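You operate a simulated robot arm through the tools that you are given. There is no shell and no other tool.

You run a simulated two-armed robot. Do the job below in one go: nothing can be reset, and whatever is moved stays where it is left.

## Task
Hold the yellow pendant on the top of the side plate steady with one hand and flip the rocker of the yellow pendant the other way with the other.

Only the result counts: the job must be done as asked and must still hold three seconds after the hand-in. Knocking over, shifting, dropping, spilling or breaking anything else fails it.

## Robot
Two 6-joint arms with two-finger parallel grippers on one trunk, on a base that drives. Base frame: it is fixed to the floor where the robot stands at the start and does not move with it; the origin is under the middle of the robot, x ahead of it, y to its left, z up. Readings come in m, rad, newtons and seconds.
The left shoulder is at the start at [0.08, 0.216, 1.597], the right one opposite. With the tool pointing down near the work surface each hand reaches from about 0.68 to 0.78 m from the robot's upright axis, wherever it stands, measured 20 degrees to its own side. Places, roughly: rocker of the yellow pendant [3, 2.5, 1.1]; yellow pendant [3, 2.5, 1]. Payload 3.43 kg a hand.
The TCP of each hand is the grasp point between the finger pads, 0.03 m short of the fingertips. In the tool frame z runs along the fingers and y along their closing line. Largest opening 0.094 m; finger width 0.028, thickness 0.01; the body of the gripper, 0.05 by 0.096 m, starts 0.055 m behind the TCP.
Orientation is that of the tool frame in the base frame, as a unit quaternion [w, x, y, z]. With the fingers straight down and closing along the base's y, the tool's x points along the base's -x, its y along +y and its z along -z.

## Interface
- The arms move only by the tool arm_command. It takes "left_motion", "right_motion" or both (then of equal length, played together; a hand with none holds still); each is a list of rows, each a list of 7 numbers: the shift along the base's x, y, z in cm, then the turn, a rotation vector about the base's x, y, z in degrees, then the closure in counts, from 0 (fully open) to 255 (shut). In form: [[tx, ty, tz, wx, wy, wz, fingers], ...]. A call has 1 to 20 rows; each row shifts and turns the commanded pose from where the row before left it. Rows are played at 5 a second. More than 0.05 m and 0.15 rad between two rows, or a gripper value outside its range, and nothing of the call is played. A pose out of reach is approached as far as the arm can. The call stops where the force on the tool passes 40 N (or 10 N more than at its start, if that is more) or the arm is blocked; 0.2 s more then pass. The fingers move at their own pace (about 0.072 m/s each) and stop on an object; they squeeze with about 37 N. The grip force told is the motor's: it shows also when the fingers shut on nothing. Time passes only in rows, and 0.2 s behind the last, so rows that do not move let the fingers close. The reply holds the time, the measured pose of the TCP, the force on the tool along the base axes, the opening and the grip force, in the units named above and with some noise, with the torque about the TCP (base axes, N m) and any sound that the robot's microphone picked up.
- Cameras (640 x 400 px; columns grow to the right, rows downward): "scene" is now at [0.1113, 0.0061, 1.7604]; the picture's right is [0.08, -1.00, 0.00], its down [-0.70, -0.05, -0.72] and it looks along [0.71, 0.05, -0.70] (base axes); focal length 294 px, centre (320, 200). "left" rides on the left gripper at [0.076, -0.014, -0.102] in its tool frame; the picture's right is [0.18, 0.98, 0.00], its down [-0.75, 0.14, -0.64] and it looks along [-0.63, 0.12, 0.77] (tool axes); focal length 243 px, centre (320, 200). "right" rides on the right gripper at [0.076, 0.014, -0.102] in its tool frame; the picture's right is [-0.18, 0.98, 0.00], its down [-0.75, -0.14, -0.64] and it looks along [-0.63, -0.12, 0.77] (tool axes); focal length 243 px, centre (320, 200). There is no depth. A picture from a camera that has moved, and an enlarged one, comes with that camera's place and axes in the base frame and with its lens.
- camera(camera): a new picture of that camera. The clock stands still meanwhile.
- raise_lower(by): slides the trunk up (or, below 0, down) by that many m; the arms and the scene camera ride with it, the base frame stays. It gives what a move gives, with no picture.
- drive_base(legs): drives the robot by 1 to 6 legs, each [ahead, left, turn to the left] in m, m and rad, along the robot's own axes; the way and the turn of a leg run together, so that a leg with both is an arc; at most 1.5 m and 3.142 rad a leg. The arms and the cameras ride along, it lands a little off, and it stops where it bumps. It gives what a move gives.
- turn_head(pan, tilt): turns the head with the scene camera to pan (to the left, within 1.501 rad either way) and tilt (down, from -0.506 to 1.204), counted from straight ahead of the robot. It gives what a move gives.
- zoom(camera, box): a new picture of the part [left, top, right, bottom] of that camera's present view, enlarged. The clock stands still meanwhile.
- sign_off(): hands the job in; it is judged then, once.

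Nothing tells you exact positions but the pictures and the camera data. Unless the task says otherwise, let go and move clear before handing in.

The tools are called by a JSON object that holds its "fn" and its "kwargs". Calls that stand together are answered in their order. arm_command: Moves the arms, as the interface text tells. Its arguments: {"type":"object","properties":{"left_motion":{"type":"array"},"right_motion":{"type":"array"}},"required":[]} The other tools are called the same way: raise_lower (by) slides the trunk up or down; drive_base (legs) drives the base; turn_head (pan, tilt) turns the head that bears the scene camera; camera (camera) takes a picture; zoom (camera, box) takes an enlarged picture of a part of a camera's view; sign_off () hands the job in.

At the start:

```text
clock: 0.0
left_position: [0.5614, 0.1989, 1.0004]
left_orientation: [0.0, -0.001, 1.0, 0.0]
left_force: [0.6, 0.7, -0.1]
left_ft_torque: [0.0, -0.03, -0.02]
left_gripper_width: 0.0942
left_finger_force: 0.1
right_position: [0.6113, -0.2441, 1.1087]
right_orientation: [0.0, 0.0, 1.0, 0.0]
right_force: [0.0, 0.9, -0.1]
right_ft_torque: [-0.04, -0.02, -0.02]
right_gripper_width: 0.0939
right_finger_force: 0.0
trunk travel left (down, up): [-0.827, 0.013]
robot x, y, heading: [0.0001, 0.0029, -0.002]
head pan, tilt: [0.075, 0.773]
```

scene: 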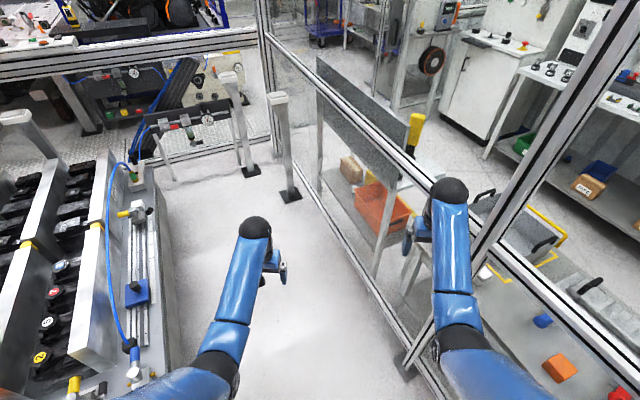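
right: 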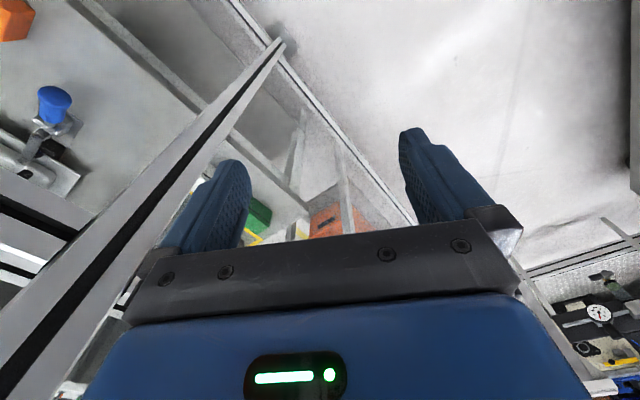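
left: 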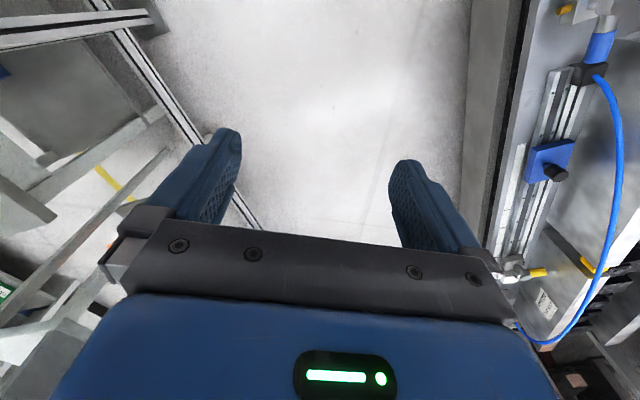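

I see a machine cell with a bench line on the left, a glass/rail partition on the right, and clear floor ahead. The pendant should be at about [3, 2.5, 1], ahead and to the left, so I'll look that way first.

{"fn": "turn_head", "kwargs": {"pan": 0.69, "tilt": 0.25}}

{"fn": "camera", "kwargs": {"camera": "scene"}}

```text
clock: 1.0
left_position: [0.5618, 0.1987, 0.9985]
left_orientation: [0.0, 0.0, 1.0, 0.0]
left_force: [0.7, 0.9, -0.5]
left_ft_torque: [0.01, -0.01, 0.01]
left_gripper_width: 0.094
left_finger_force: 0.1
right_position: [0.6108, -0.2442, 1.1085]
right_orientation: [0.001, 0.001, 1.0, 0.0]
right_force: [0.4, 1.0, -0.8]
right_ft_torque: [0.0, 0.01, -0.01]
right_gripper_width: 0.0939
right_finger_force: 0.0
trunk travel left (down, up): [-0.827, 0.013]
robot x, y, heading: [0.0039, 0.0025, -0.001]
head pan, tilt: [0.689, 0.25]
```

```text
taken
camera scene: at [0.1021, 0.0593, 1.8073], right [0.64, -0.77, 0.0], down [-0.19, -0.16, -0.97], along [0.75, 0.62, -0.25], focal length 294 px, centre (320, 200)
```

scene: 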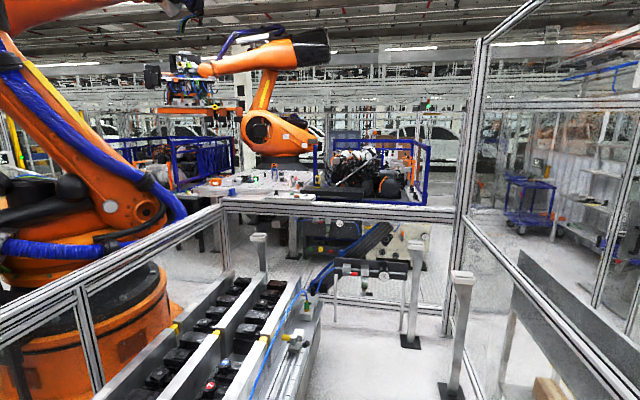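

The rough place projects to about the centre of this picture, near the blue frame beyond the fence rail. I'll enlarge that area.

{"fn": "zoom", "kwargs": {"camera": "scene", "box": [220, 120, 460, 270]}}

{"fn": "zoom", "kwargs": {"camera": "scene", "box": [280, 150, 400, 225]}}

{"fn": "zoom", "kwargs": {"camera": "scene", "box": [200, 220, 500, 400]}}

```text
2.67 times, centred on (340, 195) of scene
camera zoom: at [0.1021, 0.0593, 1.8073], right [0.64, -0.77, 0.0], down [-0.19, -0.16, -0.97], along [0.75, 0.62, -0.25], focal length 784 px, centre (267, 213)
```

zoom: 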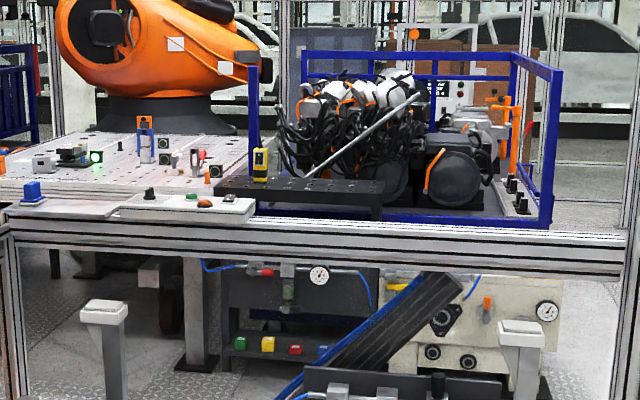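

```text
5.33 times, centred on (340, 188) of scene
camera zoom: at [0.1021, 0.0593, 1.8073], right [0.64, -0.77, 0.0], down [-0.19, -0.16, -0.97], along [0.75, 0.62, -0.25], focal length 1568 px, centre (213, 267)
```

zoom: 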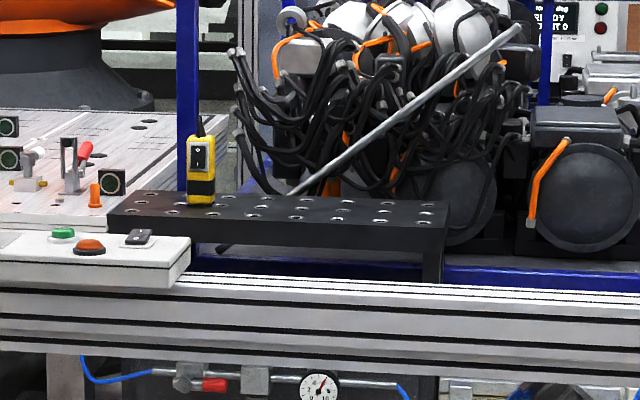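

```text
2.13 times, centred on (350, 310) of scene
camera zoom: at [0.1021, 0.0593, 1.8073], right [0.64, -0.77, 0.0], down [-0.19, -0.16, -0.97], along [0.75, 0.62, -0.25], focal length 627 px, centre (256, -35)
```

zoom: 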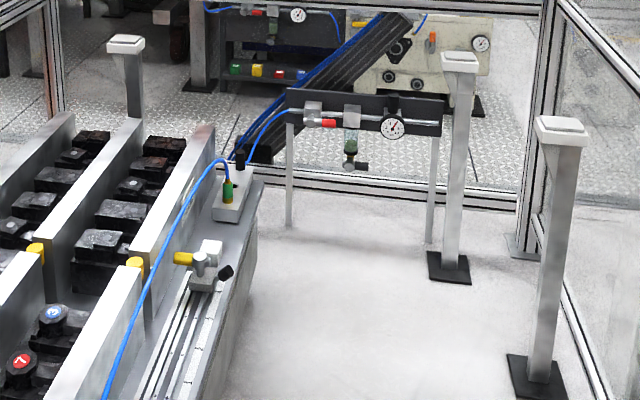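

The yellow pendant stands upright on a black perforated plate behind a fence rail, about where I was told. A fence lies between me and it, so I'll look around for the way through.

{"fn": "turn_head", "kwargs": {"pan": 1.5, "tilt": 0.4}}

{"fn": "camera", "kwargs": {"camera": "scene"}}

{"fn": "turn_head", "kwargs": {"pan": 0.0, "tilt": 0.4}}

{"fn": "camera", "kwargs": {"camera": "scene"}}

{"fn": "turn_head", "kwargs": {"pan": -1.0, "tilt": 0.4}}

{"fn": "camera", "kwargs": {"camera": "scene"}}

```text
clock: 2.1
left_position: [0.5608, 0.1979, 1.0]
left_orientation: [0.0, 0.001, 1.0, 0.0]
left_force: [1.5, -0.5, 0.1]
left_ft_torque: [0.03, 0.0, 0.01]
left_gripper_width: 0.0939
left_finger_force: 0.0
right_position: [0.6116, -0.2425, 1.1083]
right_orientation: [0.001, 0.0, 1.0, 0.0]
right_force: [-0.2, -0.3, 0.0]
right_ft_torque: [0.01, 0.0, 0.02]
right_gripper_width: 0.0938
right_finger_force: 0.0
trunk travel left (down, up): [-0.827, 0.013]
robot x, y, heading: [0.0013, 0.0015, 0.002]
head pan, tilt: [1.499, 0.4]
```

```text
taken
camera scene: at [0.0364, 0.0924, 1.7935], right [1.0, -0.07, 0.0], down [-0.03, -0.39, -0.92], along [0.07, 0.92, -0.39], focal length 294 px, centre (320, 200)
```

scene: 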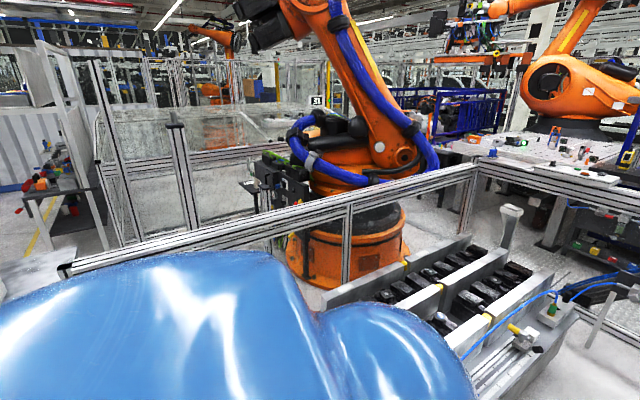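

```text
clock: 3.8
left_position: [0.56, 0.198, 1.0001]
left_orientation: [0.0, 0.0, 1.0, -0.001]
left_force: [0.0, 0.9, 1.0]
left_ft_torque: [0.03, -0.02, 0.01]
left_gripper_width: 0.094
left_finger_force: 0.1
right_position: [0.6117, -0.2439, 1.1089]
right_orientation: [0.0, 0.0, 1.0, -0.001]
right_force: [0.1, 0.3, 0.2]
right_ft_torque: [0.01, -0.02, 0.0]
right_gripper_width: 0.0941
right_finger_force: 0.1
trunk travel left (down, up): [-0.827, 0.013]
robot x, y, heading: [-0.0009, 0.0027, -0.001]
head pan, tilt: [0.0, 0.4]
```

```text
taken
camera scene: at [0.1224, 0.0, 1.7934], right [0.0, -1.0, 0.0], down [-0.39, 0.0, -0.92], along [0.92, 0.0, -0.39], focal length 294 px, centre (320, 200)
```

scene: 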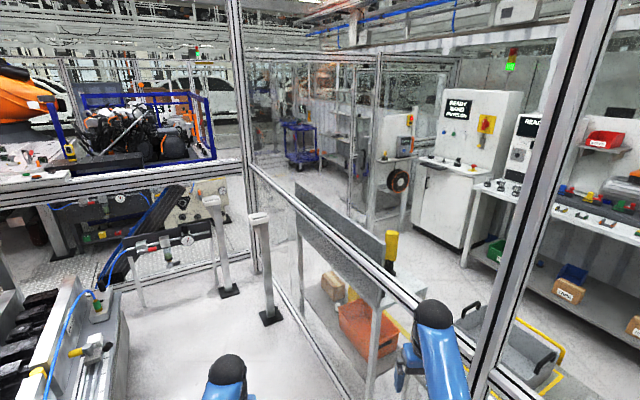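

```text
clock: 5.0
left_position: [0.5599, 0.1982, 0.9999]
left_orientation: [0.0, 0.001, 1.0, 0.0]
left_force: [0.0, -0.1, -0.3]
left_ft_torque: [0.0, -0.01, -0.03]
left_gripper_width: 0.0939
left_finger_force: 0.1
right_position: [0.6112, -0.2445, 1.109]
right_orientation: [0.001, 0.0, 1.0, 0.0]
right_force: [0.4, 0.5, -0.6]
right_ft_torque: [-0.01, -0.03, 0.0]
right_gripper_width: 0.0941
right_finger_force: 0.0
trunk travel left (down, up): [-0.827, 0.013]
robot x, y, heading: [-0.0035, 0.0017, -0.001]
head pan, tilt: [-1.0, 0.4]
```

```text
taken
camera scene: at [0.0799, -0.078, 1.7934], right [-0.84, -0.54, 0.0], down [-0.21, 0.33, -0.92], along [0.5, -0.77, -0.39], focal length 294 px, centre (320, 200)
```

scene: 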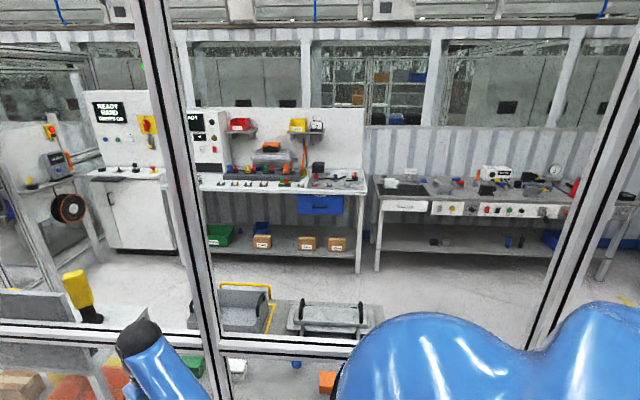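

I seem to stand in a corridor between a bench line on the left and a fence on the right, closed ahead by another fence. I'll look further round to the rear and right before driving.

{"fn": "turn_head", "kwargs": {"pan": -1.5, "tilt": 0.3}}

{"fn": "camera", "kwargs": {"camera": "scene"}}

{"fn": "turn_head", "kwargs": {"pan": 0.3, "tilt": 0.9}}

{"fn": "camera", "kwargs": {"camera": "scene"}}

{"fn": "turn_head", "kwargs": {"pan": 1.1, "tilt": 0.3}}

{"fn": "camera", "kwargs": {"camera": "scene"}}

```text
clock: 6.0
left_position: [0.5605, 0.1985, 0.9998]
left_orientation: [-0.001, -0.001, 1.0, 0.0]
left_force: [1.3, -0.3, 0.6]
left_ft_torque: [-0.01, 0.04, 0.01]
left_gripper_width: 0.0941
left_finger_force: 0.1
right_position: [0.6105, -0.2449, 1.1088]
right_orientation: [0.001, 0.001, 1.0, -0.001]
right_force: [0.0, -0.4, 0.0]
right_ft_torque: [0.01, 0.0, 0.02]
right_gripper_width: 0.0941
right_finger_force: 0.0
trunk travel left (down, up): [-0.827, 0.013]
robot x, y, heading: [-0.0014, 0.0015, -0.004]
head pan, tilt: [-1.499, 0.3]
```

```text
taken
camera scene: at [0.0366, -0.0932, 1.8027], right [-1.0, -0.07, 0.0], down [-0.02, 0.3, -0.96], along [0.07, -0.95, -0.3], focal length 294 px, centre (320, 200)
```

scene: 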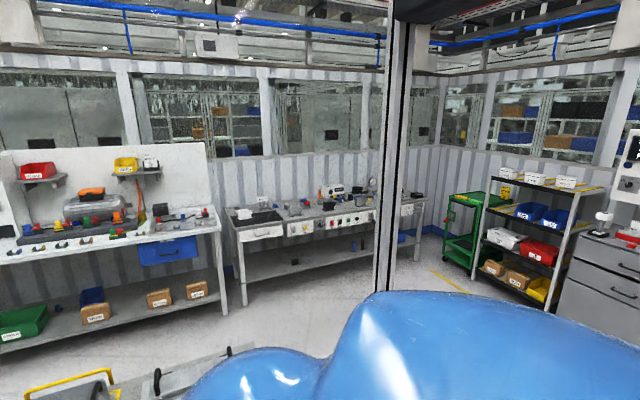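

```text
clock: 7.8
left_position: [0.5606, 0.1985, 1.0001]
left_orientation: [0.0, 0.0, 1.0, 0.001]
left_force: [-0.4, -0.8, 0.3]
left_ft_torque: [-0.01, 0.03, -0.01]
left_gripper_width: 0.0937
left_finger_force: 0.1
right_position: [0.6115, -0.2439, 1.1093]
right_orientation: [0.001, 0.0, 1.0, 0.0]
right_force: [1.0, -0.1, 1.7]
right_ft_torque: [-0.03, 0.03, 0.03]
right_gripper_width: 0.0941
right_finger_force: 0.1
trunk travel left (down, up): [-0.827, 0.013]
robot x, y, heading: [0.0035, -0.0009, 0.0]
head pan, tilt: [0.3, 0.901]
```

```text
taken
camera scene: at [0.1019, 0.0223, 1.7504], right [0.3, -0.96, 0.0], down [-0.75, -0.23, -0.62], along [0.59, 0.18, -0.78], focal length 294 px, centre (320, 200)
```

scene: 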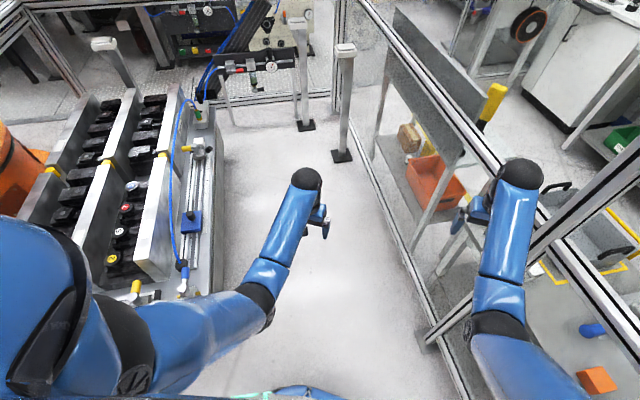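

```text
clock: 8.9
left_position: [0.56, 0.1981, 0.9993]
left_orientation: [0.0, 0.001, 1.0, 0.001]
left_force: [-0.4, -0.3, -0.1]
left_ft_torque: [0.01, 0.0, -0.03]
left_gripper_width: 0.0941
left_finger_force: 0.0
right_position: [0.6114, -0.244, 1.1078]
right_orientation: [0.001, 0.0, 1.0, 0.0]
right_force: [-0.5, -0.4, 0.5]
right_ft_torque: [0.03, -0.01, 0.05]
right_gripper_width: 0.0939
right_finger_force: 0.0
trunk travel left (down, up): [-0.827, 0.013]
robot x, y, heading: [-0.0007, -0.0014, 0.0]
head pan, tilt: [1.1, 0.3]
```

```text
taken
camera scene: at [0.0724, 0.0832, 1.8026], right [0.89, -0.45, 0.0], down [-0.14, -0.26, -0.96], along [0.43, 0.85, -0.3], focal length 294 px, centre (320, 200)
```

scene: 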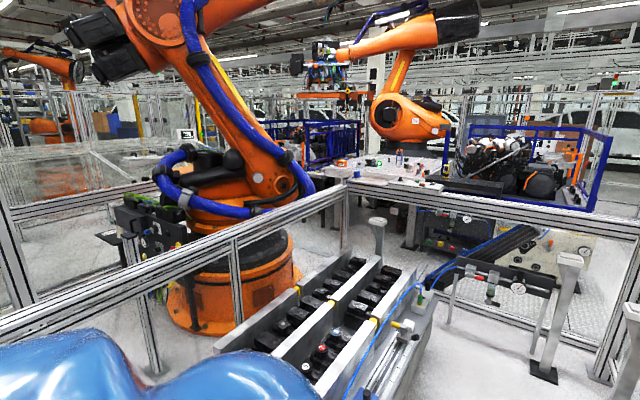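

The cell I'm in looks rotated about 31° from my frame: a fence ahead at about 2.76 m, with the pendant's plate about 0.85 m beyond it. I'll study the area right of the corner post and the aisle beyond the front fence.

{"fn": "turn_head", "kwargs": {"pan": 0.15, "tilt": 0.25}}

{"fn": "zoom", "kwargs": {"camera": "scene", "box": [260, 80, 580, 280]}}

{"fn": "zoom", "kwargs": {"camera": "scene", "box": [0, 100, 320, 300]}}

{"fn": "camera", "kwargs": {"camera": "scene"}}

```text
clock: 10.1
left_position: [0.5613, 0.1974, 0.9988]
left_orientation: [0.0, 0.001, 1.0, 0.0]
left_force: [0.0, -0.6, 0.0]
left_ft_torque: [-0.03, 0.02, 0.01]
left_gripper_width: 0.0941
left_finger_force: 0.0
right_position: [0.6126, -0.244, 1.1078]
right_orientation: [0.001, 0.0, 1.0, 0.0]
right_force: [-0.5, -0.2, 0.0]
right_ft_torque: [0.01, 0.05, 0.0]
right_gripper_width: 0.0939
right_finger_force: 0.0
trunk travel left (down, up): [-0.827, 0.013]
robot x, y, heading: [0.0017, -0.0019, 0.0]
head pan, tilt: [0.15, 0.25]
```

```text
2.00 times, centred on (420, 180) of scene
camera zoom: at [0.1222, 0.014, 1.8074], right [0.15, -0.99, 0.0], down [-0.24, -0.04, -0.97], along [0.96, 0.15, -0.25], focal length 588 px, centre (120, 240)
```

zoom: 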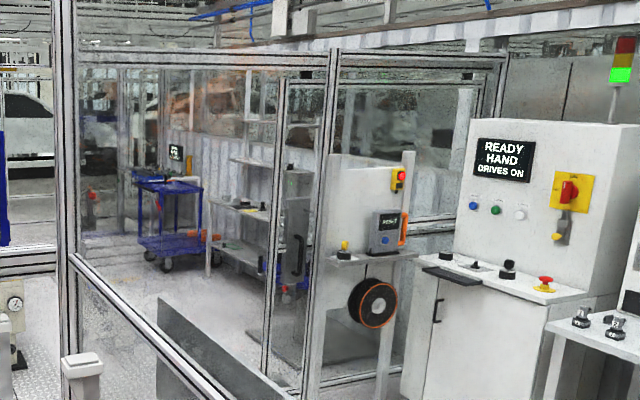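

```text
2.00 times, centred on (160, 200) of scene
camera zoom: at [0.1222, 0.014, 1.8074], right [0.15, -0.99, 0.0], down [-0.24, -0.04, -0.97], along [0.96, 0.15, -0.25], focal length 588 px, centre (640, 200)
```

zoom: 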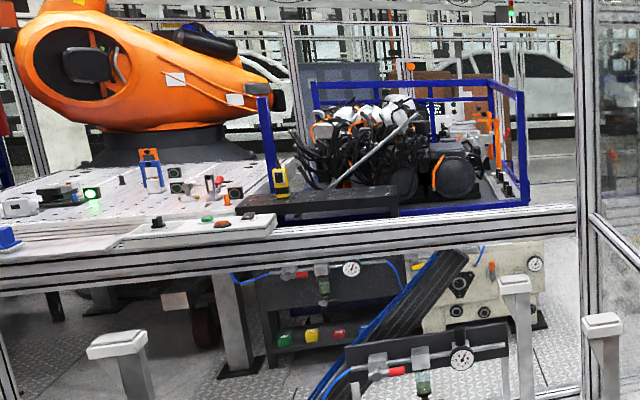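

```text
taken
camera scene: at [0.1222, 0.014, 1.8074], right [0.15, -0.99, 0.0], down [-0.24, -0.04, -0.97], along [0.96, 0.15, -0.25], focal length 294 px, centre (320, 200)
```

scene: 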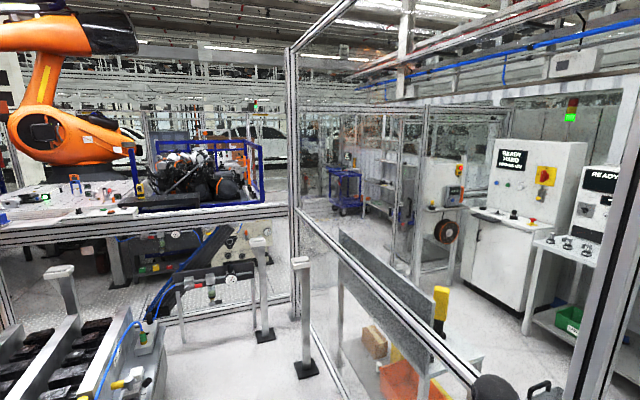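

The pendant's area beyond the front fence looks closed off at the right by a tall fence, so I need to know what lies behind me. I'll draw the hands in first so that I can turn with clearance.

{"fn": "arm_command", "kwargs": {"left_motion": [[-3, 0, 3, 0, 0, 0, 0], [-4, 0, 4, 0, 0, 0, 0], [-4, 0, 4, 0, 0, 0, 0], [-3, 0, 4, 0, 0, 0, 0]], "right_motion": [[-4, 1, 1, 0, 0, 0, 0], [-4, 1, 1, 0, 0, 0, 0], [-4, 1, 1, 0, 0, 0, 0], [-4, 1, 1, 0, 0, 0, 0]]}}

{"fn": "turn_head", "kwargs": {"pan": -1.5, "tilt": 0.6}}

{"fn": "camera", "kwargs": {"camera": "scene"}}

```text
refused: row 2 steps farther than a row can; nothing moved
```

```text
clock: 11.8
left_position: [0.5605, 0.1989, 0.9991]
left_orientation: [0.001, -0.001, 1.0, 0.0]
left_force: [-0.1, 0.2, 0.3]
left_ft_torque: [-0.01, -0.03, -0.01]
left_gripper_width: 0.094
left_finger_force: 0.1
right_position: [0.6114, -0.2428, 1.109]
right_orientation: [0.001, 0.0, 1.0, 0.001]
right_force: [0.2, -0.3, -0.6]
right_ft_torque: [0.01, -0.02, 0.0]
right_gripper_width: 0.0939
right_finger_force: 0.0
trunk travel left (down, up): [-0.827, 0.013]
robot x, y, heading: [-0.0009, -0.0011, 0.001]
head pan, tilt: [-1.499, 0.6]
```

```text
taken
camera scene: at [0.0361, -0.0882, 1.7752], right [-1.0, -0.07, 0.0], down [-0.04, 0.56, -0.83], along [0.06, -0.82, -0.56], focal length 294 px, centre (320, 200)
```

scene: 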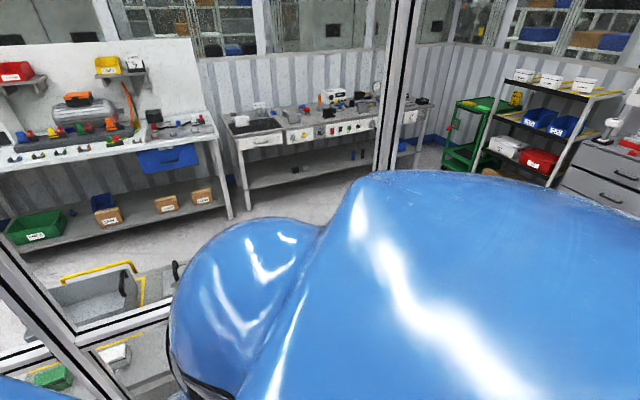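

The refusal was for rows over 5 cm in length, so I'll use shorter rows to draw the hands in.

{"fn": "arm_command", "kwargs": {"left_motion": [[-3, 0, 3, 0, 0, 0, 0], [-3, 0, 3, 0, 0, 0, 0], [-3, 0, 3, 0, 0, 0, 0], [-3, 0, 3, 0, 0, 0, 0], [-3, 0, 3, 0, 0, 0, 0]], "right_motion": [[-4, 1, 1, 0, 0, 0, 0], [-4, 1, 1, 0, 0, 0, 0], [-4, 1, 1, 0, 0, 0, 0], [-4, 1, 1, 0, 0, 0, 0], [-4, 1, 1, 0, 0, 0, 0]]}}

{"fn": "turn_head", "kwargs": {"pan": 0.0, "tilt": 1.2}}

{"fn": "camera", "kwargs": {"camera": "scene"}}

```text
clock: 13.0
left_position: [0.4316, 0.1972, 1.0323]
left_orientation: [0.004, 0.0, 1.0, 0.0]
left_force: [-1.2, 1.2, 0.1]
left_ft_torque: [0.04, -0.01, -0.01]
left_gripper_width: 0.0941
left_finger_force: 0.0
left hand out of reach, approached as far as the arm can: row 2, 3, 4, 5
right_position: [0.4614, -0.1957, 1.0408]
right_orientation: [0.004, 0.0, 1.0, 0.0]
right_force: [-0.4, -0.2, 0.4]
right_ft_torque: [0.02, -0.02, -0.04]
right_gripper_width: 0.0939
right_finger_force: 0.2
right hand out of reach, approached as far as the arm can: row 1, 2, 3, 4, 5
trunk travel left (down, up): [-0.827, 0.013]
robot x, y, heading: [-0.0022, 0.001, -0.001]
head pan, tilt: [-1.499, 0.6]
```

```text
clock: 14.6
left_position: [0.4344, 0.197, 1.0338]
left_orientation: [0.002, 0.0, 1.0, 0.0]
left_force: [0.1, 0.1, -0.7]
left_ft_torque: [0.03, -0.01, -0.01]
left_gripper_width: 0.0939
left_finger_force: 0.2
right_position: [0.4653, -0.1956, 1.0383]
right_orientation: [0.003, 0.001, 1.0, 0.0]
right_force: [0.6, 0.9, 0.0]
right_ft_torque: [0.02, 0.0, -0.01]
right_gripper_width: 0.094
right_finger_force: 0.0
trunk travel left (down, up): [-0.827, 0.013]
robot x, y, heading: [-0.0024, 0.0023, 0.004]
head pan, tilt: [0.0, 1.201]
```

```text
taken
camera scene: at [0.0858, 0.0, 1.7306], right [0.0, -1.0, 0.0], down [-0.93, 0.0, -0.36], along [0.36, 0.0, -0.93], focal length 294 px, centre (320, 200)
```

scene: 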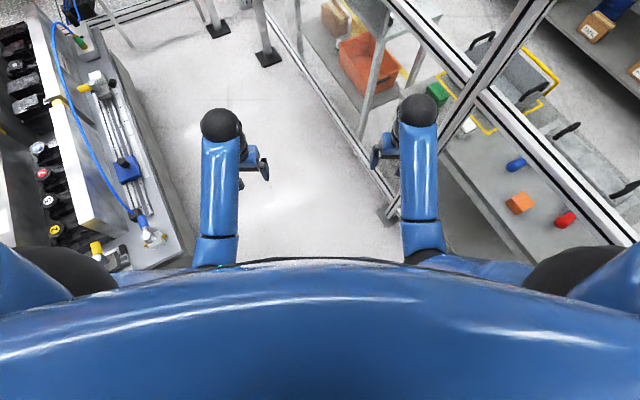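

The hands are now drawn in to about 0.5 m. I'll turn right on the spot to see what lies behind.

{"fn": "drive_base", "kwargs": {"legs": [[0, 0, -0.8]]}}

{"fn": "turn_head", "kwargs": {"pan": -1.4, "tilt": 0.35}}

{"fn": "camera", "kwargs": {"camera": "scene"}}

{"fn": "turn_head", "kwargs": {"pan": -0.6, "tilt": 0.5}}

{"fn": "camera", "kwargs": {"camera": "scene"}}

```text
clock: 17.1
left_position: [0.4454, -0.1698, 1.0319]
left_orientation: [0.001, 0.383, 0.924, -0.001]
left_force: [0.2, -0.1, 0.0]
left_ft_torque: [0.0, -0.01, -0.02]
left_gripper_width: 0.0939
left_finger_force: 0.1
right_position: [0.1891, -0.4672, 1.0386]
right_orientation: [0.003, 0.384, 0.923, 0.0]
right_force: [-0.2, -0.2, -0.3]
right_ft_torque: [0.02, 0.04, 0.0]
right_gripper_width: 0.0938
right_finger_force: 0.1
trunk travel left (down, up): [-0.827, 0.013]
robot x, y, heading: [0.0011, -0.0017, -0.786]
head pan, tilt: [0.0, 1.201]
```

```text
clock: 18.6
left_position: [0.4453, -0.1698, 1.0323]
left_orientation: [0.002, 0.384, 0.923, -0.001]
left_force: [-0.1, -0.4, 0.6]
left_ft_torque: [0.01, 0.01, -0.03]
left_gripper_width: 0.094
left_finger_force: 0.0
right_position: [0.1909, -0.4672, 1.0388]
right_orientation: [0.002, 0.384, 0.923, -0.002]
right_force: [-0.3, -0.4, -0.2]
right_ft_torque: [-0.01, -0.01, 0.0]
right_gripper_width: 0.094
right_finger_force: 0.0
trunk travel left (down, up): [-0.827, 0.013]
robot x, y, heading: [0.0004, 0.0025, -0.792]
head pan, tilt: [-1.4, 0.351]
```

```text
taken
camera scene: at [-0.0332, -0.0975, 1.7979], right [-0.82, 0.58, 0.0], down [0.2, 0.28, -0.94], along [-0.54, -0.77, -0.34], focal length 294 px, centre (320, 200)
```

scene: 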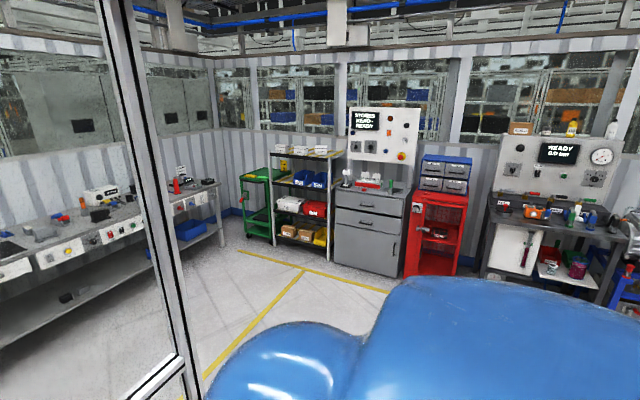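

```text
clock: 19.7
left_position: [0.4454, -0.1706, 1.0326]
left_orientation: [0.001, 0.383, 0.924, -0.001]
left_force: [-0.4, -0.4, 0.7]
left_ft_torque: [0.02, -0.01, 0.02]
left_gripper_width: 0.0943
left_finger_force: 0.1
right_position: [0.1894, -0.4674, 1.0392]
right_orientation: [0.002, 0.384, 0.923, -0.001]
right_force: [-0.4, 0.1, -0.2]
right_ft_torque: [0.01, 0.02, -0.03]
right_gripper_width: 0.094
right_finger_force: 0.1
trunk travel left (down, up): [-0.827, 0.013]
robot x, y, heading: [-0.0018, 0.0004, -0.787]
head pan, tilt: [-0.6, 0.499]
```

```text
taken
camera scene: at [0.0373, -0.111, 1.7843], right [-0.98, -0.18, 0.0], down [-0.09, 0.47, -0.88], along [0.16, -0.86, -0.48], focal length 294 px, centre (320, 200)
```

scene: 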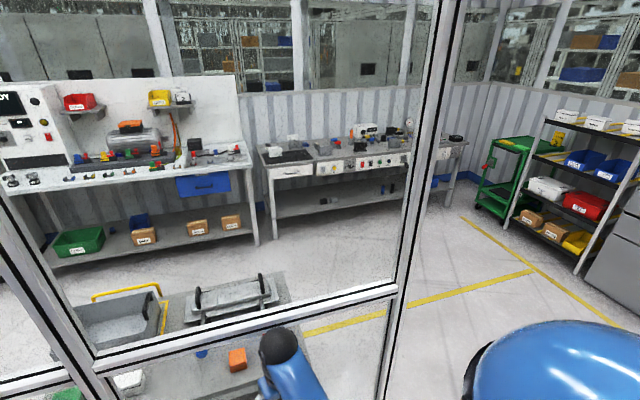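

The right fence ends at a post behind me, and beyond it is open floor. I'll turn further to see the whole rear and the left side.

{"fn": "drive_base", "kwargs": {"legs": [[0, 0, -1.2]]}}

{"fn": "turn_head", "kwargs": {"pan": -1.1, "tilt": 0.35}}

{"fn": "camera", "kwargs": {"camera": "scene"}}

{"fn": "turn_head", "kwargs": {"pan": -0.2, "tilt": 0.4}}

{"fn": "camera", "kwargs": {"camera": "scene"}}

{"fn": "turn_head", "kwargs": {"pan": 0.7, "tilt": 0.4}}

{"fn": "camera", "kwargs": {"camera": "scene"}}

```text
clock: 23.2
left_position: [-0.0089, -0.478, 1.0319]
left_orientation: [0.001, 0.845, 0.534, -0.002]
left_force: [0.2, 0.0, 0.1]
left_ft_torque: [0.0, -0.01, -0.03]
left_gripper_width: 0.0941
left_finger_force: 0.1
right_position: [-0.3752, -0.3364, 1.0383]
right_orientation: [0.002, 0.845, 0.534, -0.002]
right_force: [0.7, -0.8, -0.2]
right_ft_torque: [-0.03, 0.0, 0.02]
right_gripper_width: 0.094
right_finger_force: 0.1
trunk travel left (down, up): [-0.827, 0.013]
robot x, y, heading: [-0.0043, -0.0016, -2.014]
head pan, tilt: [-0.6, 0.499]
```

```text
clock: 24.1
left_position: [-0.0089, -0.4766, 1.0325]
left_orientation: [0.002, 0.845, 0.535, -0.001]
left_force: [-0.6, 0.4, 0.9]
left_ft_torque: [0.04, -0.01, 0.0]
left_gripper_width: 0.0939
left_finger_force: 0.1
right_position: [-0.3763, -0.3364, 1.0391]
right_orientation: [0.001, 0.845, 0.535, -0.002]
right_force: [0.3, 0.5, 0.0]
right_ft_torque: [0.02, -0.03, 0.02]
right_gripper_width: 0.094
right_finger_force: 0.0
trunk travel left (down, up): [-0.827, 0.013]
robot x, y, heading: [0.0047, -0.0008, -2.011]
head pan, tilt: [-1.1, 0.351]
```

```text
taken
camera scene: at [-0.1069, -0.03, 1.7979], right [-0.03, 1.0, 0.0], down [0.34, 0.01, -0.94], along [-0.94, -0.03, -0.34], focal length 294 px, centre (320, 200)
```

scene: 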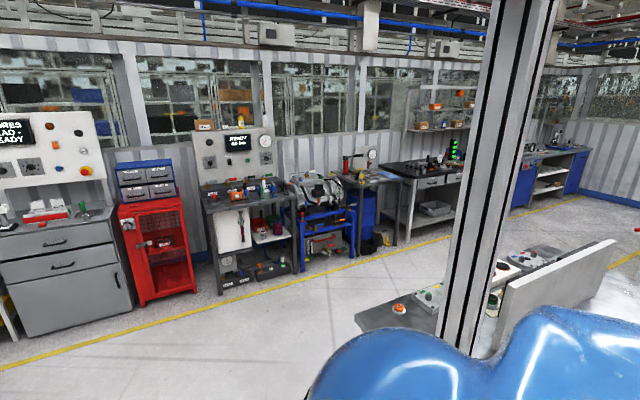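

```text
clock: 25.3
left_position: [-0.0095, -0.4776, 1.0316]
left_orientation: [0.001, 0.846, 0.534, -0.001]
left_force: [0.1, 0.5, 0.7]
left_ft_torque: [0.01, 0.0, 0.01]
left_gripper_width: 0.0941
left_finger_force: 0.0
right_position: [-0.3771, -0.3365, 1.0387]
right_orientation: [0.002, 0.845, 0.534, -0.003]
right_force: [-0.4, 0.1, 0.1]
right_ft_torque: [-0.01, 0.0, 0.02]
right_gripper_width: 0.094
right_finger_force: 0.1
trunk travel left (down, up): [-0.827, 0.013]
robot x, y, heading: [-0.0009, 0.0021, -2.02]
head pan, tilt: [-0.201, 0.4]
```

```text
taken
camera scene: at [-0.0692, -0.1015, 1.7934], right [-0.8, 0.6, 0.0], down [0.23, 0.31, -0.92], along [-0.55, -0.74, -0.39], focal length 294 px, centre (320, 200)
```

scene: 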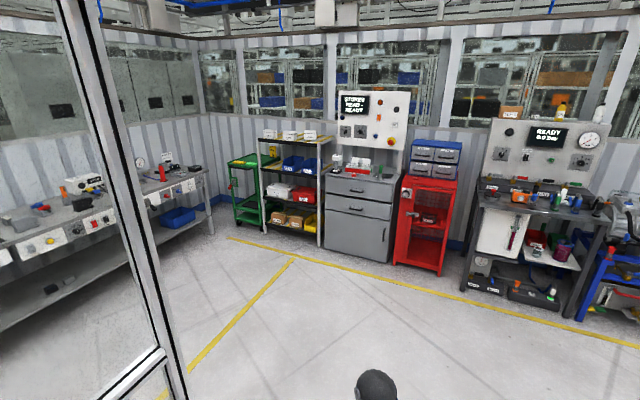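

```text
clock: 26.5
left_position: [-0.0089, -0.4763, 1.032]
left_orientation: [0.002, 0.845, 0.534, -0.001]
left_force: [0.4, -0.1, 0.7]
left_ft_torque: [0.01, 0.04, 0.0]
left_gripper_width: 0.0939
left_finger_force: 0.1
right_position: [-0.3766, -0.3362, 1.0381]
right_orientation: [0.001, 0.845, 0.535, -0.002]
right_force: [0.8, -0.8, -0.2]
right_ft_torque: [-0.03, -0.02, 0.03]
right_gripper_width: 0.0941
right_finger_force: 0.0
trunk travel left (down, up): [-0.827, 0.013]
robot x, y, heading: [0.005, -0.0005, -2.015]
head pan, tilt: [0.7, 0.4]
```

```text
taken
camera scene: at [0.0099, -0.117, 1.7934], right [-0.97, -0.25, 0.0], down [-0.1, 0.38, -0.92], along [0.23, -0.89, -0.39], focal length 294 px, centre (320, 200)
```

scene: 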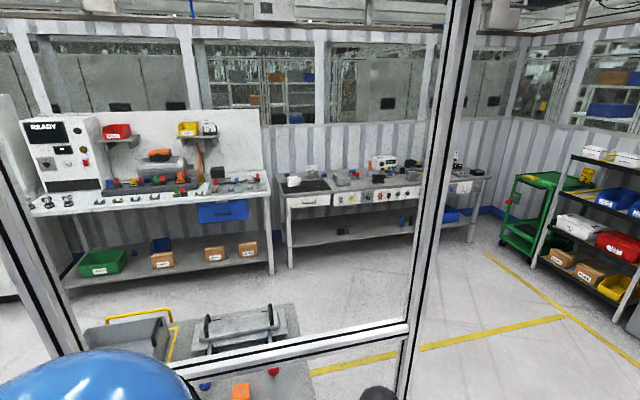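

My cell opens at the rear onto an aisle, and to the right of the front corner there seems to be a doorway with its leaf open. I'll drive out at the rear and look along the outer side of the right fence.

{"fn": "drive_base", "kwargs": {"legs": [[0, 0, -0.587], [1.3, 0, 0]]}}

{"fn": "turn_head", "kwargs": {"pan": 1.4, "tilt": 0.45}}

{"fn": "camera", "kwargs": {"camera": "scene"}}

{"fn": "turn_head", "kwargs": {"pan": -1.4, "tilt": 0.4}}

{"fn": "camera", "kwargs": {"camera": "scene"}}

```text
clock: 34.8
left_position: [-1.4165, -1.0708, 1.0323]
left_orientation: [0.001, 0.965, 0.264, -0.001]
left_force: [-0.3, 0.6, 0.0]
left_ft_torque: [0.0, -0.01, 0.0]
left_gripper_width: 0.0938
left_finger_force: 0.1
right_position: [-1.6411, -0.7498, 1.039]
right_orientation: [0.001, 0.964, 0.264, -0.003]
right_force: [-0.1, 0.5, -0.4]
right_ft_torque: [0.03, 0.03, -0.04]
right_gripper_width: 0.0938
right_finger_force: 0.0
trunk travel left (down, up): [-0.827, 0.013]
robot x, y, heading: [-1.1396, -0.6796, -2.608]
head pan, tilt: [0.7, 0.4]
```

```text
clock: 35.9
left_position: [-1.4174, -1.0719, 1.0325]
left_orientation: [0.0, 0.965, 0.263, -0.002]
left_force: [0.2, -0.4, 1.4]
left_ft_torque: [-0.02, 0.01, 0.03]
left_gripper_width: 0.0939
left_finger_force: 0.1
right_position: [-1.643, -0.7506, 1.039]
right_orientation: [0.0, 0.965, 0.264, -0.003]
right_force: [0.9, 0.0, -0.4]
right_ft_torque: [0.01, 0.04, 0.03]
right_gripper_width: 0.094
right_finger_force: 0.1
trunk travel left (down, up): [-0.827, 0.013]
robot x, y, heading: [-1.1433, -0.6799, -2.604]
head pan, tilt: [1.4, 0.45]
```

```text
taken
camera scene: at [-1.1364, -0.7828, 1.7888], right [-0.93, -0.35, 0.0], down [-0.15, 0.41, -0.9], along [0.32, -0.84, -0.44], focal length 294 px, centre (320, 200)
```

scene: 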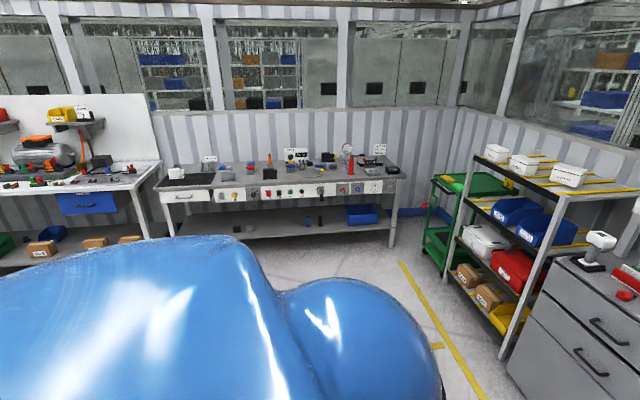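

```text
clock: 38.4
left_position: [-1.4165, -1.0719, 1.0327]
left_orientation: [0.0, 0.965, 0.263, -0.002]
left_force: [0.7, 0.9, -0.7]
left_ft_torque: [-0.02, 0.04, 0.01]
left_gripper_width: 0.0938
left_finger_force: 0.1
right_position: [-1.6416, -0.7501, 1.0381]
right_orientation: [0.001, 0.965, 0.262, -0.003]
right_force: [-0.2, 0.0, -0.4]
right_ft_torque: [-0.03, 0.0, -0.02]
right_gripper_width: 0.0942
right_finger_force: 0.1
trunk travel left (down, up): [-0.827, 0.013]
robot x, y, heading: [-1.1446, -0.6812, -2.607]
head pan, tilt: [-1.4, 0.4]
```

```text
taken
camera scene: at [-1.2291, -0.6263, 1.7934], right [0.76, 0.65, 0.0], down [0.25, -0.3, -0.92], along [-0.6, 0.7, -0.39], focal length 294 px, centre (320, 200)
```

scene: 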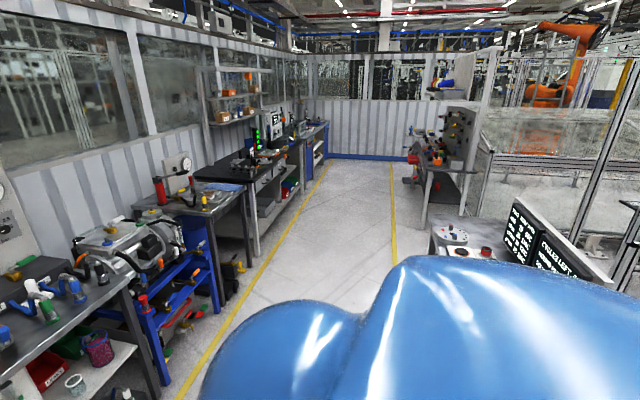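

The rear aisle is clear. I'll turn left toward the right-hand aisle and look along it before entering.

{"fn": "drive_base", "kwargs": {"legs": [[0, 0, 1.574], [0.8, 0, 0]]}}

{"fn": "turn_head", "kwargs": {"pan": 1.35, "tilt": 0.45}}

{"fn": "camera", "kwargs": {"camera": "scene"}}

{"fn": "turn_head", "kwargs": {"pan": 0.6, "tilt": 0.55}}

{"fn": "camera", "kwargs": {"camera": "scene"}}

```text
clock: 46.5
left_position: [-0.3553, -1.6577, 1.0331]
left_orientation: [0.001, 0.503, 0.864, -0.001]
left_force: [-0.7, -0.2, -0.6]
left_ft_torque: [0.0, 0.01, 0.0]
left_gripper_width: 0.0942
left_finger_force: 0.0
right_position: [-0.6816, -1.8772, 1.0389]
right_orientation: [0.004, 0.505, 0.863, -0.002]
right_force: [-0.6, 0.2, -1.3]
right_ft_torque: [-0.02, -0.01, 0.03]
right_gripper_width: 0.0941
right_finger_force: 0.0
trunk travel left (down, up): [-0.827, 0.013]
robot x, y, heading: [-0.7392, -1.3773, -1.059]
head pan, tilt: [-1.4, 0.4]
```

```text
clock: 48.9
left_position: [-0.3535, -1.6601, 1.032]
left_orientation: [0.002, 0.504, 0.864, 0.0]
left_force: [0.5, 0.2, -0.5]
left_ft_torque: [0.0, 0.01, -0.01]
left_gripper_width: 0.094
left_finger_force: 0.1
right_position: [-0.6807, -1.8782, 1.0374]
right_orientation: [0.002, 0.503, 0.864, -0.001]
right_force: [0.0, 0.5, 0.1]
right_ft_torque: [-0.01, 0.02, -0.02]
right_gripper_width: 0.0941
right_finger_force: 0.0
trunk travel left (down, up): [-0.827, 0.013]
robot x, y, heading: [-0.7411, -1.3775, -1.06]
head pan, tilt: [1.349, 0.45]
```

```text
taken
camera scene: at [-0.6376, -1.3771, 1.7888], right [0.29, -0.96, 0.0], down [-0.42, -0.13, -0.9], along [0.86, 0.26, -0.44], focal length 294 px, centre (320, 200)
```

scene: 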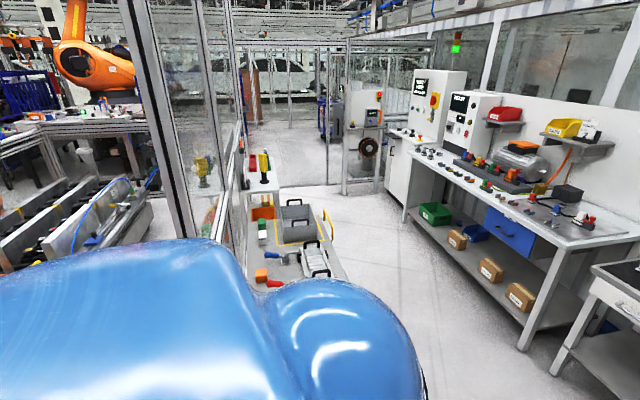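

```text
clock: 50.0
left_position: [-0.3541, -1.6581, 1.0328]
left_orientation: [0.001, 0.504, 0.864, 0.0]
left_force: [-0.8, -0.6, -0.1]
left_ft_torque: [-0.02, 0.01, 0.03]
left_gripper_width: 0.0941
left_finger_force: 0.0
right_position: [-0.6814, -1.8788, 1.0398]
right_orientation: [0.003, 0.504, 0.864, -0.002]
right_force: [0.6, 0.0, 0.2]
right_ft_torque: [0.01, 0.0, -0.03]
right_gripper_width: 0.0939
right_finger_force: 0.1
trunk travel left (down, up): [-0.827, 0.013]
robot x, y, heading: [-0.7373, -1.3749, -1.058]
head pan, tilt: [0.6, 0.55]
```

```text
taken
camera scene: at [-0.6449, -1.4431, 1.7797], right [-0.44, -0.9, 0.0], down [-0.47, 0.23, -0.85], along [0.77, -0.37, -0.52], focal length 294 px, centre (320, 200)
```

scene: 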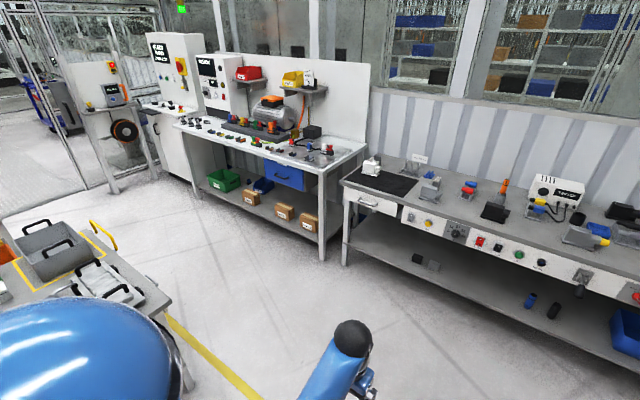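

The right-hand aisle runs forward to what looks like an opening in the tall fence. I'll zoom in to check it is open and see the floor there.

{"fn": "turn_head", "kwargs": {"pan": 1.35, "tilt": 0.45}}

{"fn": "zoom", "kwargs": {"camera": "scene", "box": [190, 20, 430, 170]}}

{"fn": "zoom", "kwargs": {"camera": "scene", "box": [190, 140, 430, 290]}}

```text
clock: 51.1
left_position: [-0.3542, -1.6585, 1.0321]
left_orientation: [0.001, 0.504, 0.864, 0.0]
left_force: [0.8, -0.1, 0.5]
left_ft_torque: [0.04, 0.01, 0.0]
left_gripper_width: 0.0939
left_finger_force: 0.0
right_position: [-0.6812, -1.8797, 1.0392]
right_orientation: [0.002, 0.504, 0.864, -0.002]
right_force: [-0.2, -0.3, 0.2]
right_ft_torque: [-0.03, -0.01, -0.02]
right_gripper_width: 0.0939
right_finger_force: 0.0
trunk travel left (down, up): [-0.827, 0.013]
robot x, y, heading: [-0.7411, -1.3728, -1.058]
head pan, tilt: [1.349, 0.45]
```

```text
2.67 times, centred on (310, 95) of scene
camera zoom: at [-0.6375, -1.377, 1.7888], right [0.29, -0.96, 0.0], down [-0.42, -0.13, -0.9], along [0.86, 0.26, -0.44], focal length 784 px, centre (347, 480)
```

zoom: 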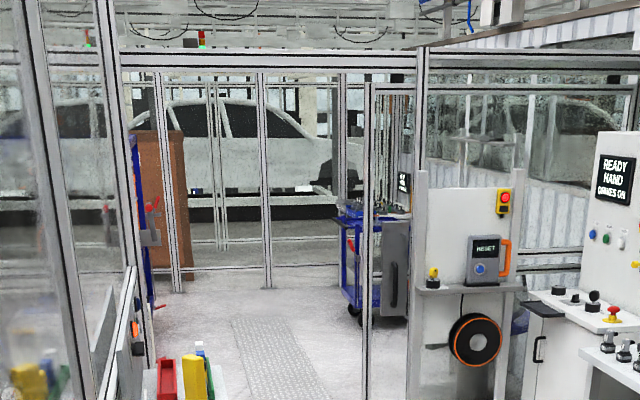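

```text
2.67 times, centred on (310, 215) of scene
camera zoom: at [-0.6375, -1.377, 1.7888], right [0.29, -0.96, 0.0], down [-0.42, -0.13, -0.9], along [0.86, 0.26, -0.44], focal length 784 px, centre (347, 160)
```

zoom: 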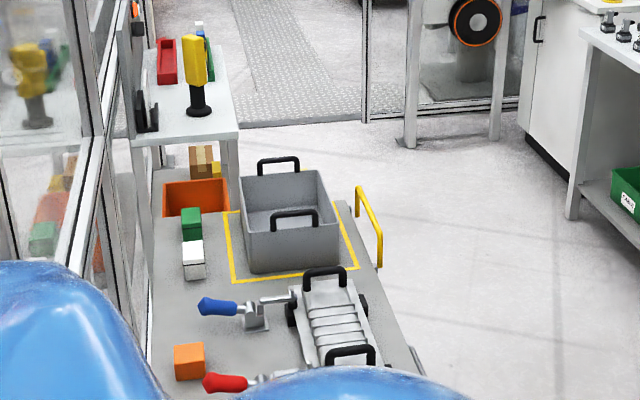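

The doorway is open between the corner post and the reset-box post, its centre near [3.1, 0.26], and the aisle to it is about 1.1 m wide. I'll drive to the aisle's centre line and turn to face along it.

{"fn": "drive_base", "kwargs": {"legs": [[1.1, 0, 0], [0, 0, 1.6]]}}

{"fn": "turn_head", "kwargs": {"pan": 0.0, "tilt": 0.5}}

{"fn": "camera", "kwargs": {"camera": "scene"}}

```text
clock: 60.6
left_position: [0.0525, -1.9015, 1.0328]
left_orientation: [0.001, -0.29, 0.957, 0.0]
left_force: [0.5, -0.2, 0.1]
left_ft_torque: [-0.03, -0.03, 0.01]
left_gripper_width: 0.094
left_finger_force: 0.1
right_position: [0.2947, -2.2116, 1.0373]
right_orientation: [0.002, -0.288, 0.958, 0.001]
right_force: [0.8, -0.5, 0.3]
right_ft_torque: [-0.02, -0.02, 0.0]
right_gripper_width: 0.0938
right_finger_force: 0.0
trunk travel left (down, up): [-0.827, 0.013]
robot x, y, heading: [-0.1982, -2.3061, 0.589]
head pan, tilt: [1.349, 0.45]
```

```text
clock: 62.1
left_position: [0.0521, -1.9022, 1.0321]
left_orientation: [0.002, -0.289, 0.957, 0.0]
left_force: [0.3, 0.1, -0.6]
left_ft_torque: [-0.02, 0.0, 0.04]
left_gripper_width: 0.094
left_finger_force: 0.1
right_position: [0.296, -2.2116, 1.0378]
right_orientation: [0.002, -0.289, 0.957, 0.002]
right_force: [0.7, 0.1, -0.6]
right_ft_torque: [-0.01, -0.02, 0.03]
right_gripper_width: 0.0939
right_finger_force: 0.1
trunk travel left (down, up): [-0.827, 0.013]
robot x, y, heading: [-0.1973, -2.3043, 0.579]
head pan, tilt: [0.0, 0.499]
```

```text
taken
camera scene: at [-0.1001, -2.2387, 1.7843], right [0.55, -0.83, 0.0], down [-0.4, -0.27, -0.88], along [0.73, 0.49, -0.48], focal length 294 px, centre (320, 200)
```

scene: 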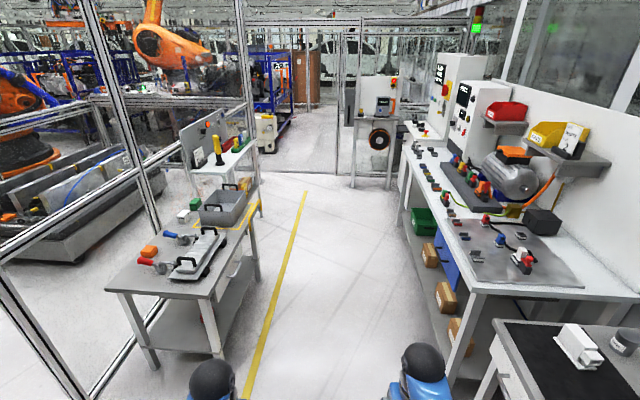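

The aisle ahead is clear, with the table on the left and the bench on the right. I'll drive along it in steps and check my pose.

{"fn": "drive_base", "kwargs": {"legs": [[0, 0, -0.05], [1.4, 0, 0]]}}

{"fn": "camera", "kwargs": {"camera": "scene"}}

```text
clock: 69.5
left_position: [1.2891, -1.2032, 1.0328]
left_orientation: [0.003, -0.26, 0.966, 0.0]
left_force: [-0.4, -0.2, 0.9]
left_ft_torque: [0.01, 0.0, -0.02]
left_gripper_width: 0.094
left_finger_force: 0.1
right_position: [1.513, -1.5258, 1.0399]
right_orientation: [0.002, -0.261, 0.965, 0.001]
right_force: [-0.1, -1.3, 1.0]
right_ft_torque: [0.0, 0.01, 0.01]
right_gripper_width: 0.0938
right_finger_force: 0.0
trunk travel left (down, up): [-0.827, 0.013]
robot x, y, heading: [1.016, -1.5921, 0.529]
head pan, tilt: [0.0, 0.499]
```

```text
taken
camera scene: at [1.1167, -1.5302, 1.7844], right [0.5, -0.86, 0.0], down [-0.41, -0.24, -0.88], along [0.76, 0.44, -0.48], focal length 294 px, centre (320, 200)
```

scene: 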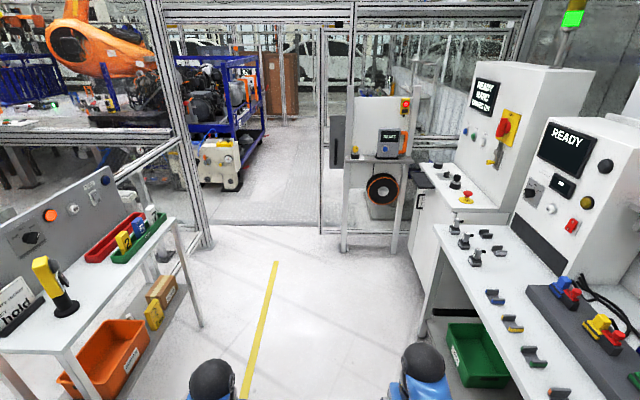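

The doorway is in clear view, its centre near [3.0, 0.2], and the approach is free. I'll slant over to line up with it.

{"fn": "drive_base", "kwargs": {"legs": [[0, 0, 0.227], [1.1, 0, 0], [0.9, 0, 0], [0, 0, -0.22]]}}

{"fn": "camera", "kwargs": {"camera": "scene"}}

{"fn": "turn_head", "kwargs": {"pan": 0.8, "tilt": 0.5}}

{"fn": "camera", "kwargs": {"camera": "scene"}}

```text
clock: 81.1
left_position: [2.7632, 0.1739, 1.0311]
left_orientation: [0.002, -0.264, 0.964, 0.0]
left_force: [0.3, 0.6, -0.8]
left_ft_torque: [-0.02, 0.0, 0.02]
left_gripper_width: 0.0938
left_finger_force: 0.1
right_position: [2.99, -0.1464, 1.0384]
right_orientation: [0.003, -0.264, 0.964, 0.0]
right_force: [-0.6, -0.2, 0.8]
right_ft_torque: [-0.03, 0.01, 0.03]
right_gripper_width: 0.0941
right_finger_force: 0.0
trunk travel left (down, up): [-0.827, 0.013]
robot x, y, heading: [2.4914, -0.2155, 0.538]
head pan, tilt: [0.0, 0.499]
```

```text
taken
camera scene: at [2.5927, -0.1533, 1.7843], right [0.51, -0.86, 0.0], down [-0.41, -0.25, -0.88], along [0.76, 0.45, -0.48], focal length 294 px, centre (320, 200)
```

scene: 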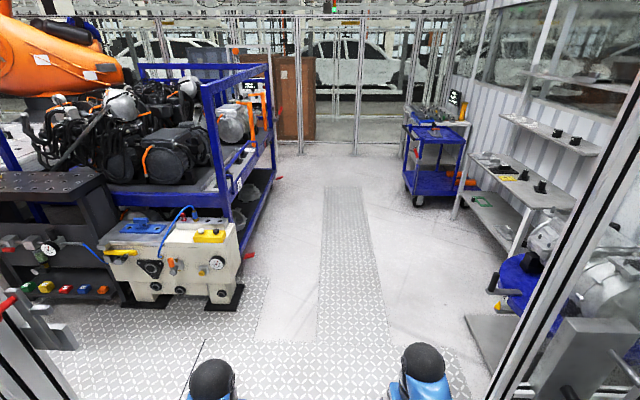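

```text
clock: 82.3
left_position: [2.7624, 0.1741, 1.0315]
left_orientation: [0.002, -0.265, 0.964, 0.001]
left_force: [0.0, 0.4, 0.2]
left_ft_torque: [0.04, 0.0, 0.02]
left_gripper_width: 0.0936
left_finger_force: 0.1
right_position: [2.9896, -0.1467, 1.0395]
right_orientation: [0.003, -0.265, 0.964, 0.001]
right_force: [0.0, 0.7, -0.4]
right_ft_torque: [0.0, 0.04, -0.01]
right_gripper_width: 0.0943
right_finger_force: 0.0
trunk travel left (down, up): [-0.827, 0.013]
robot x, y, heading: [2.4936, -0.2158, 0.541]
head pan, tilt: [0.799, 0.499]
```

```text
taken
camera scene: at [2.5362, -0.1127, 1.7843], right [0.97, -0.23, 0.0], down [-0.11, -0.47, -0.88], along [0.21, 0.85, -0.48], focal length 294 px, centre (320, 200)
```

scene: 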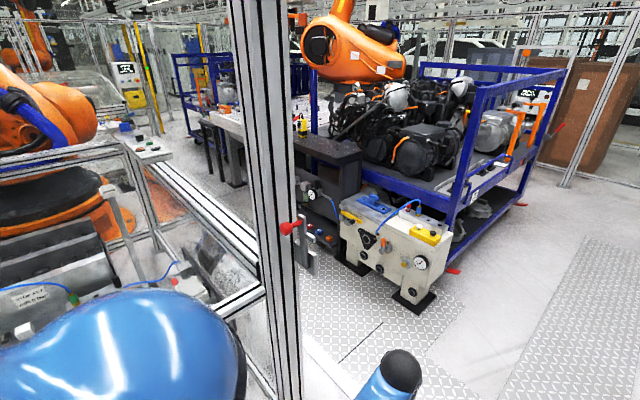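

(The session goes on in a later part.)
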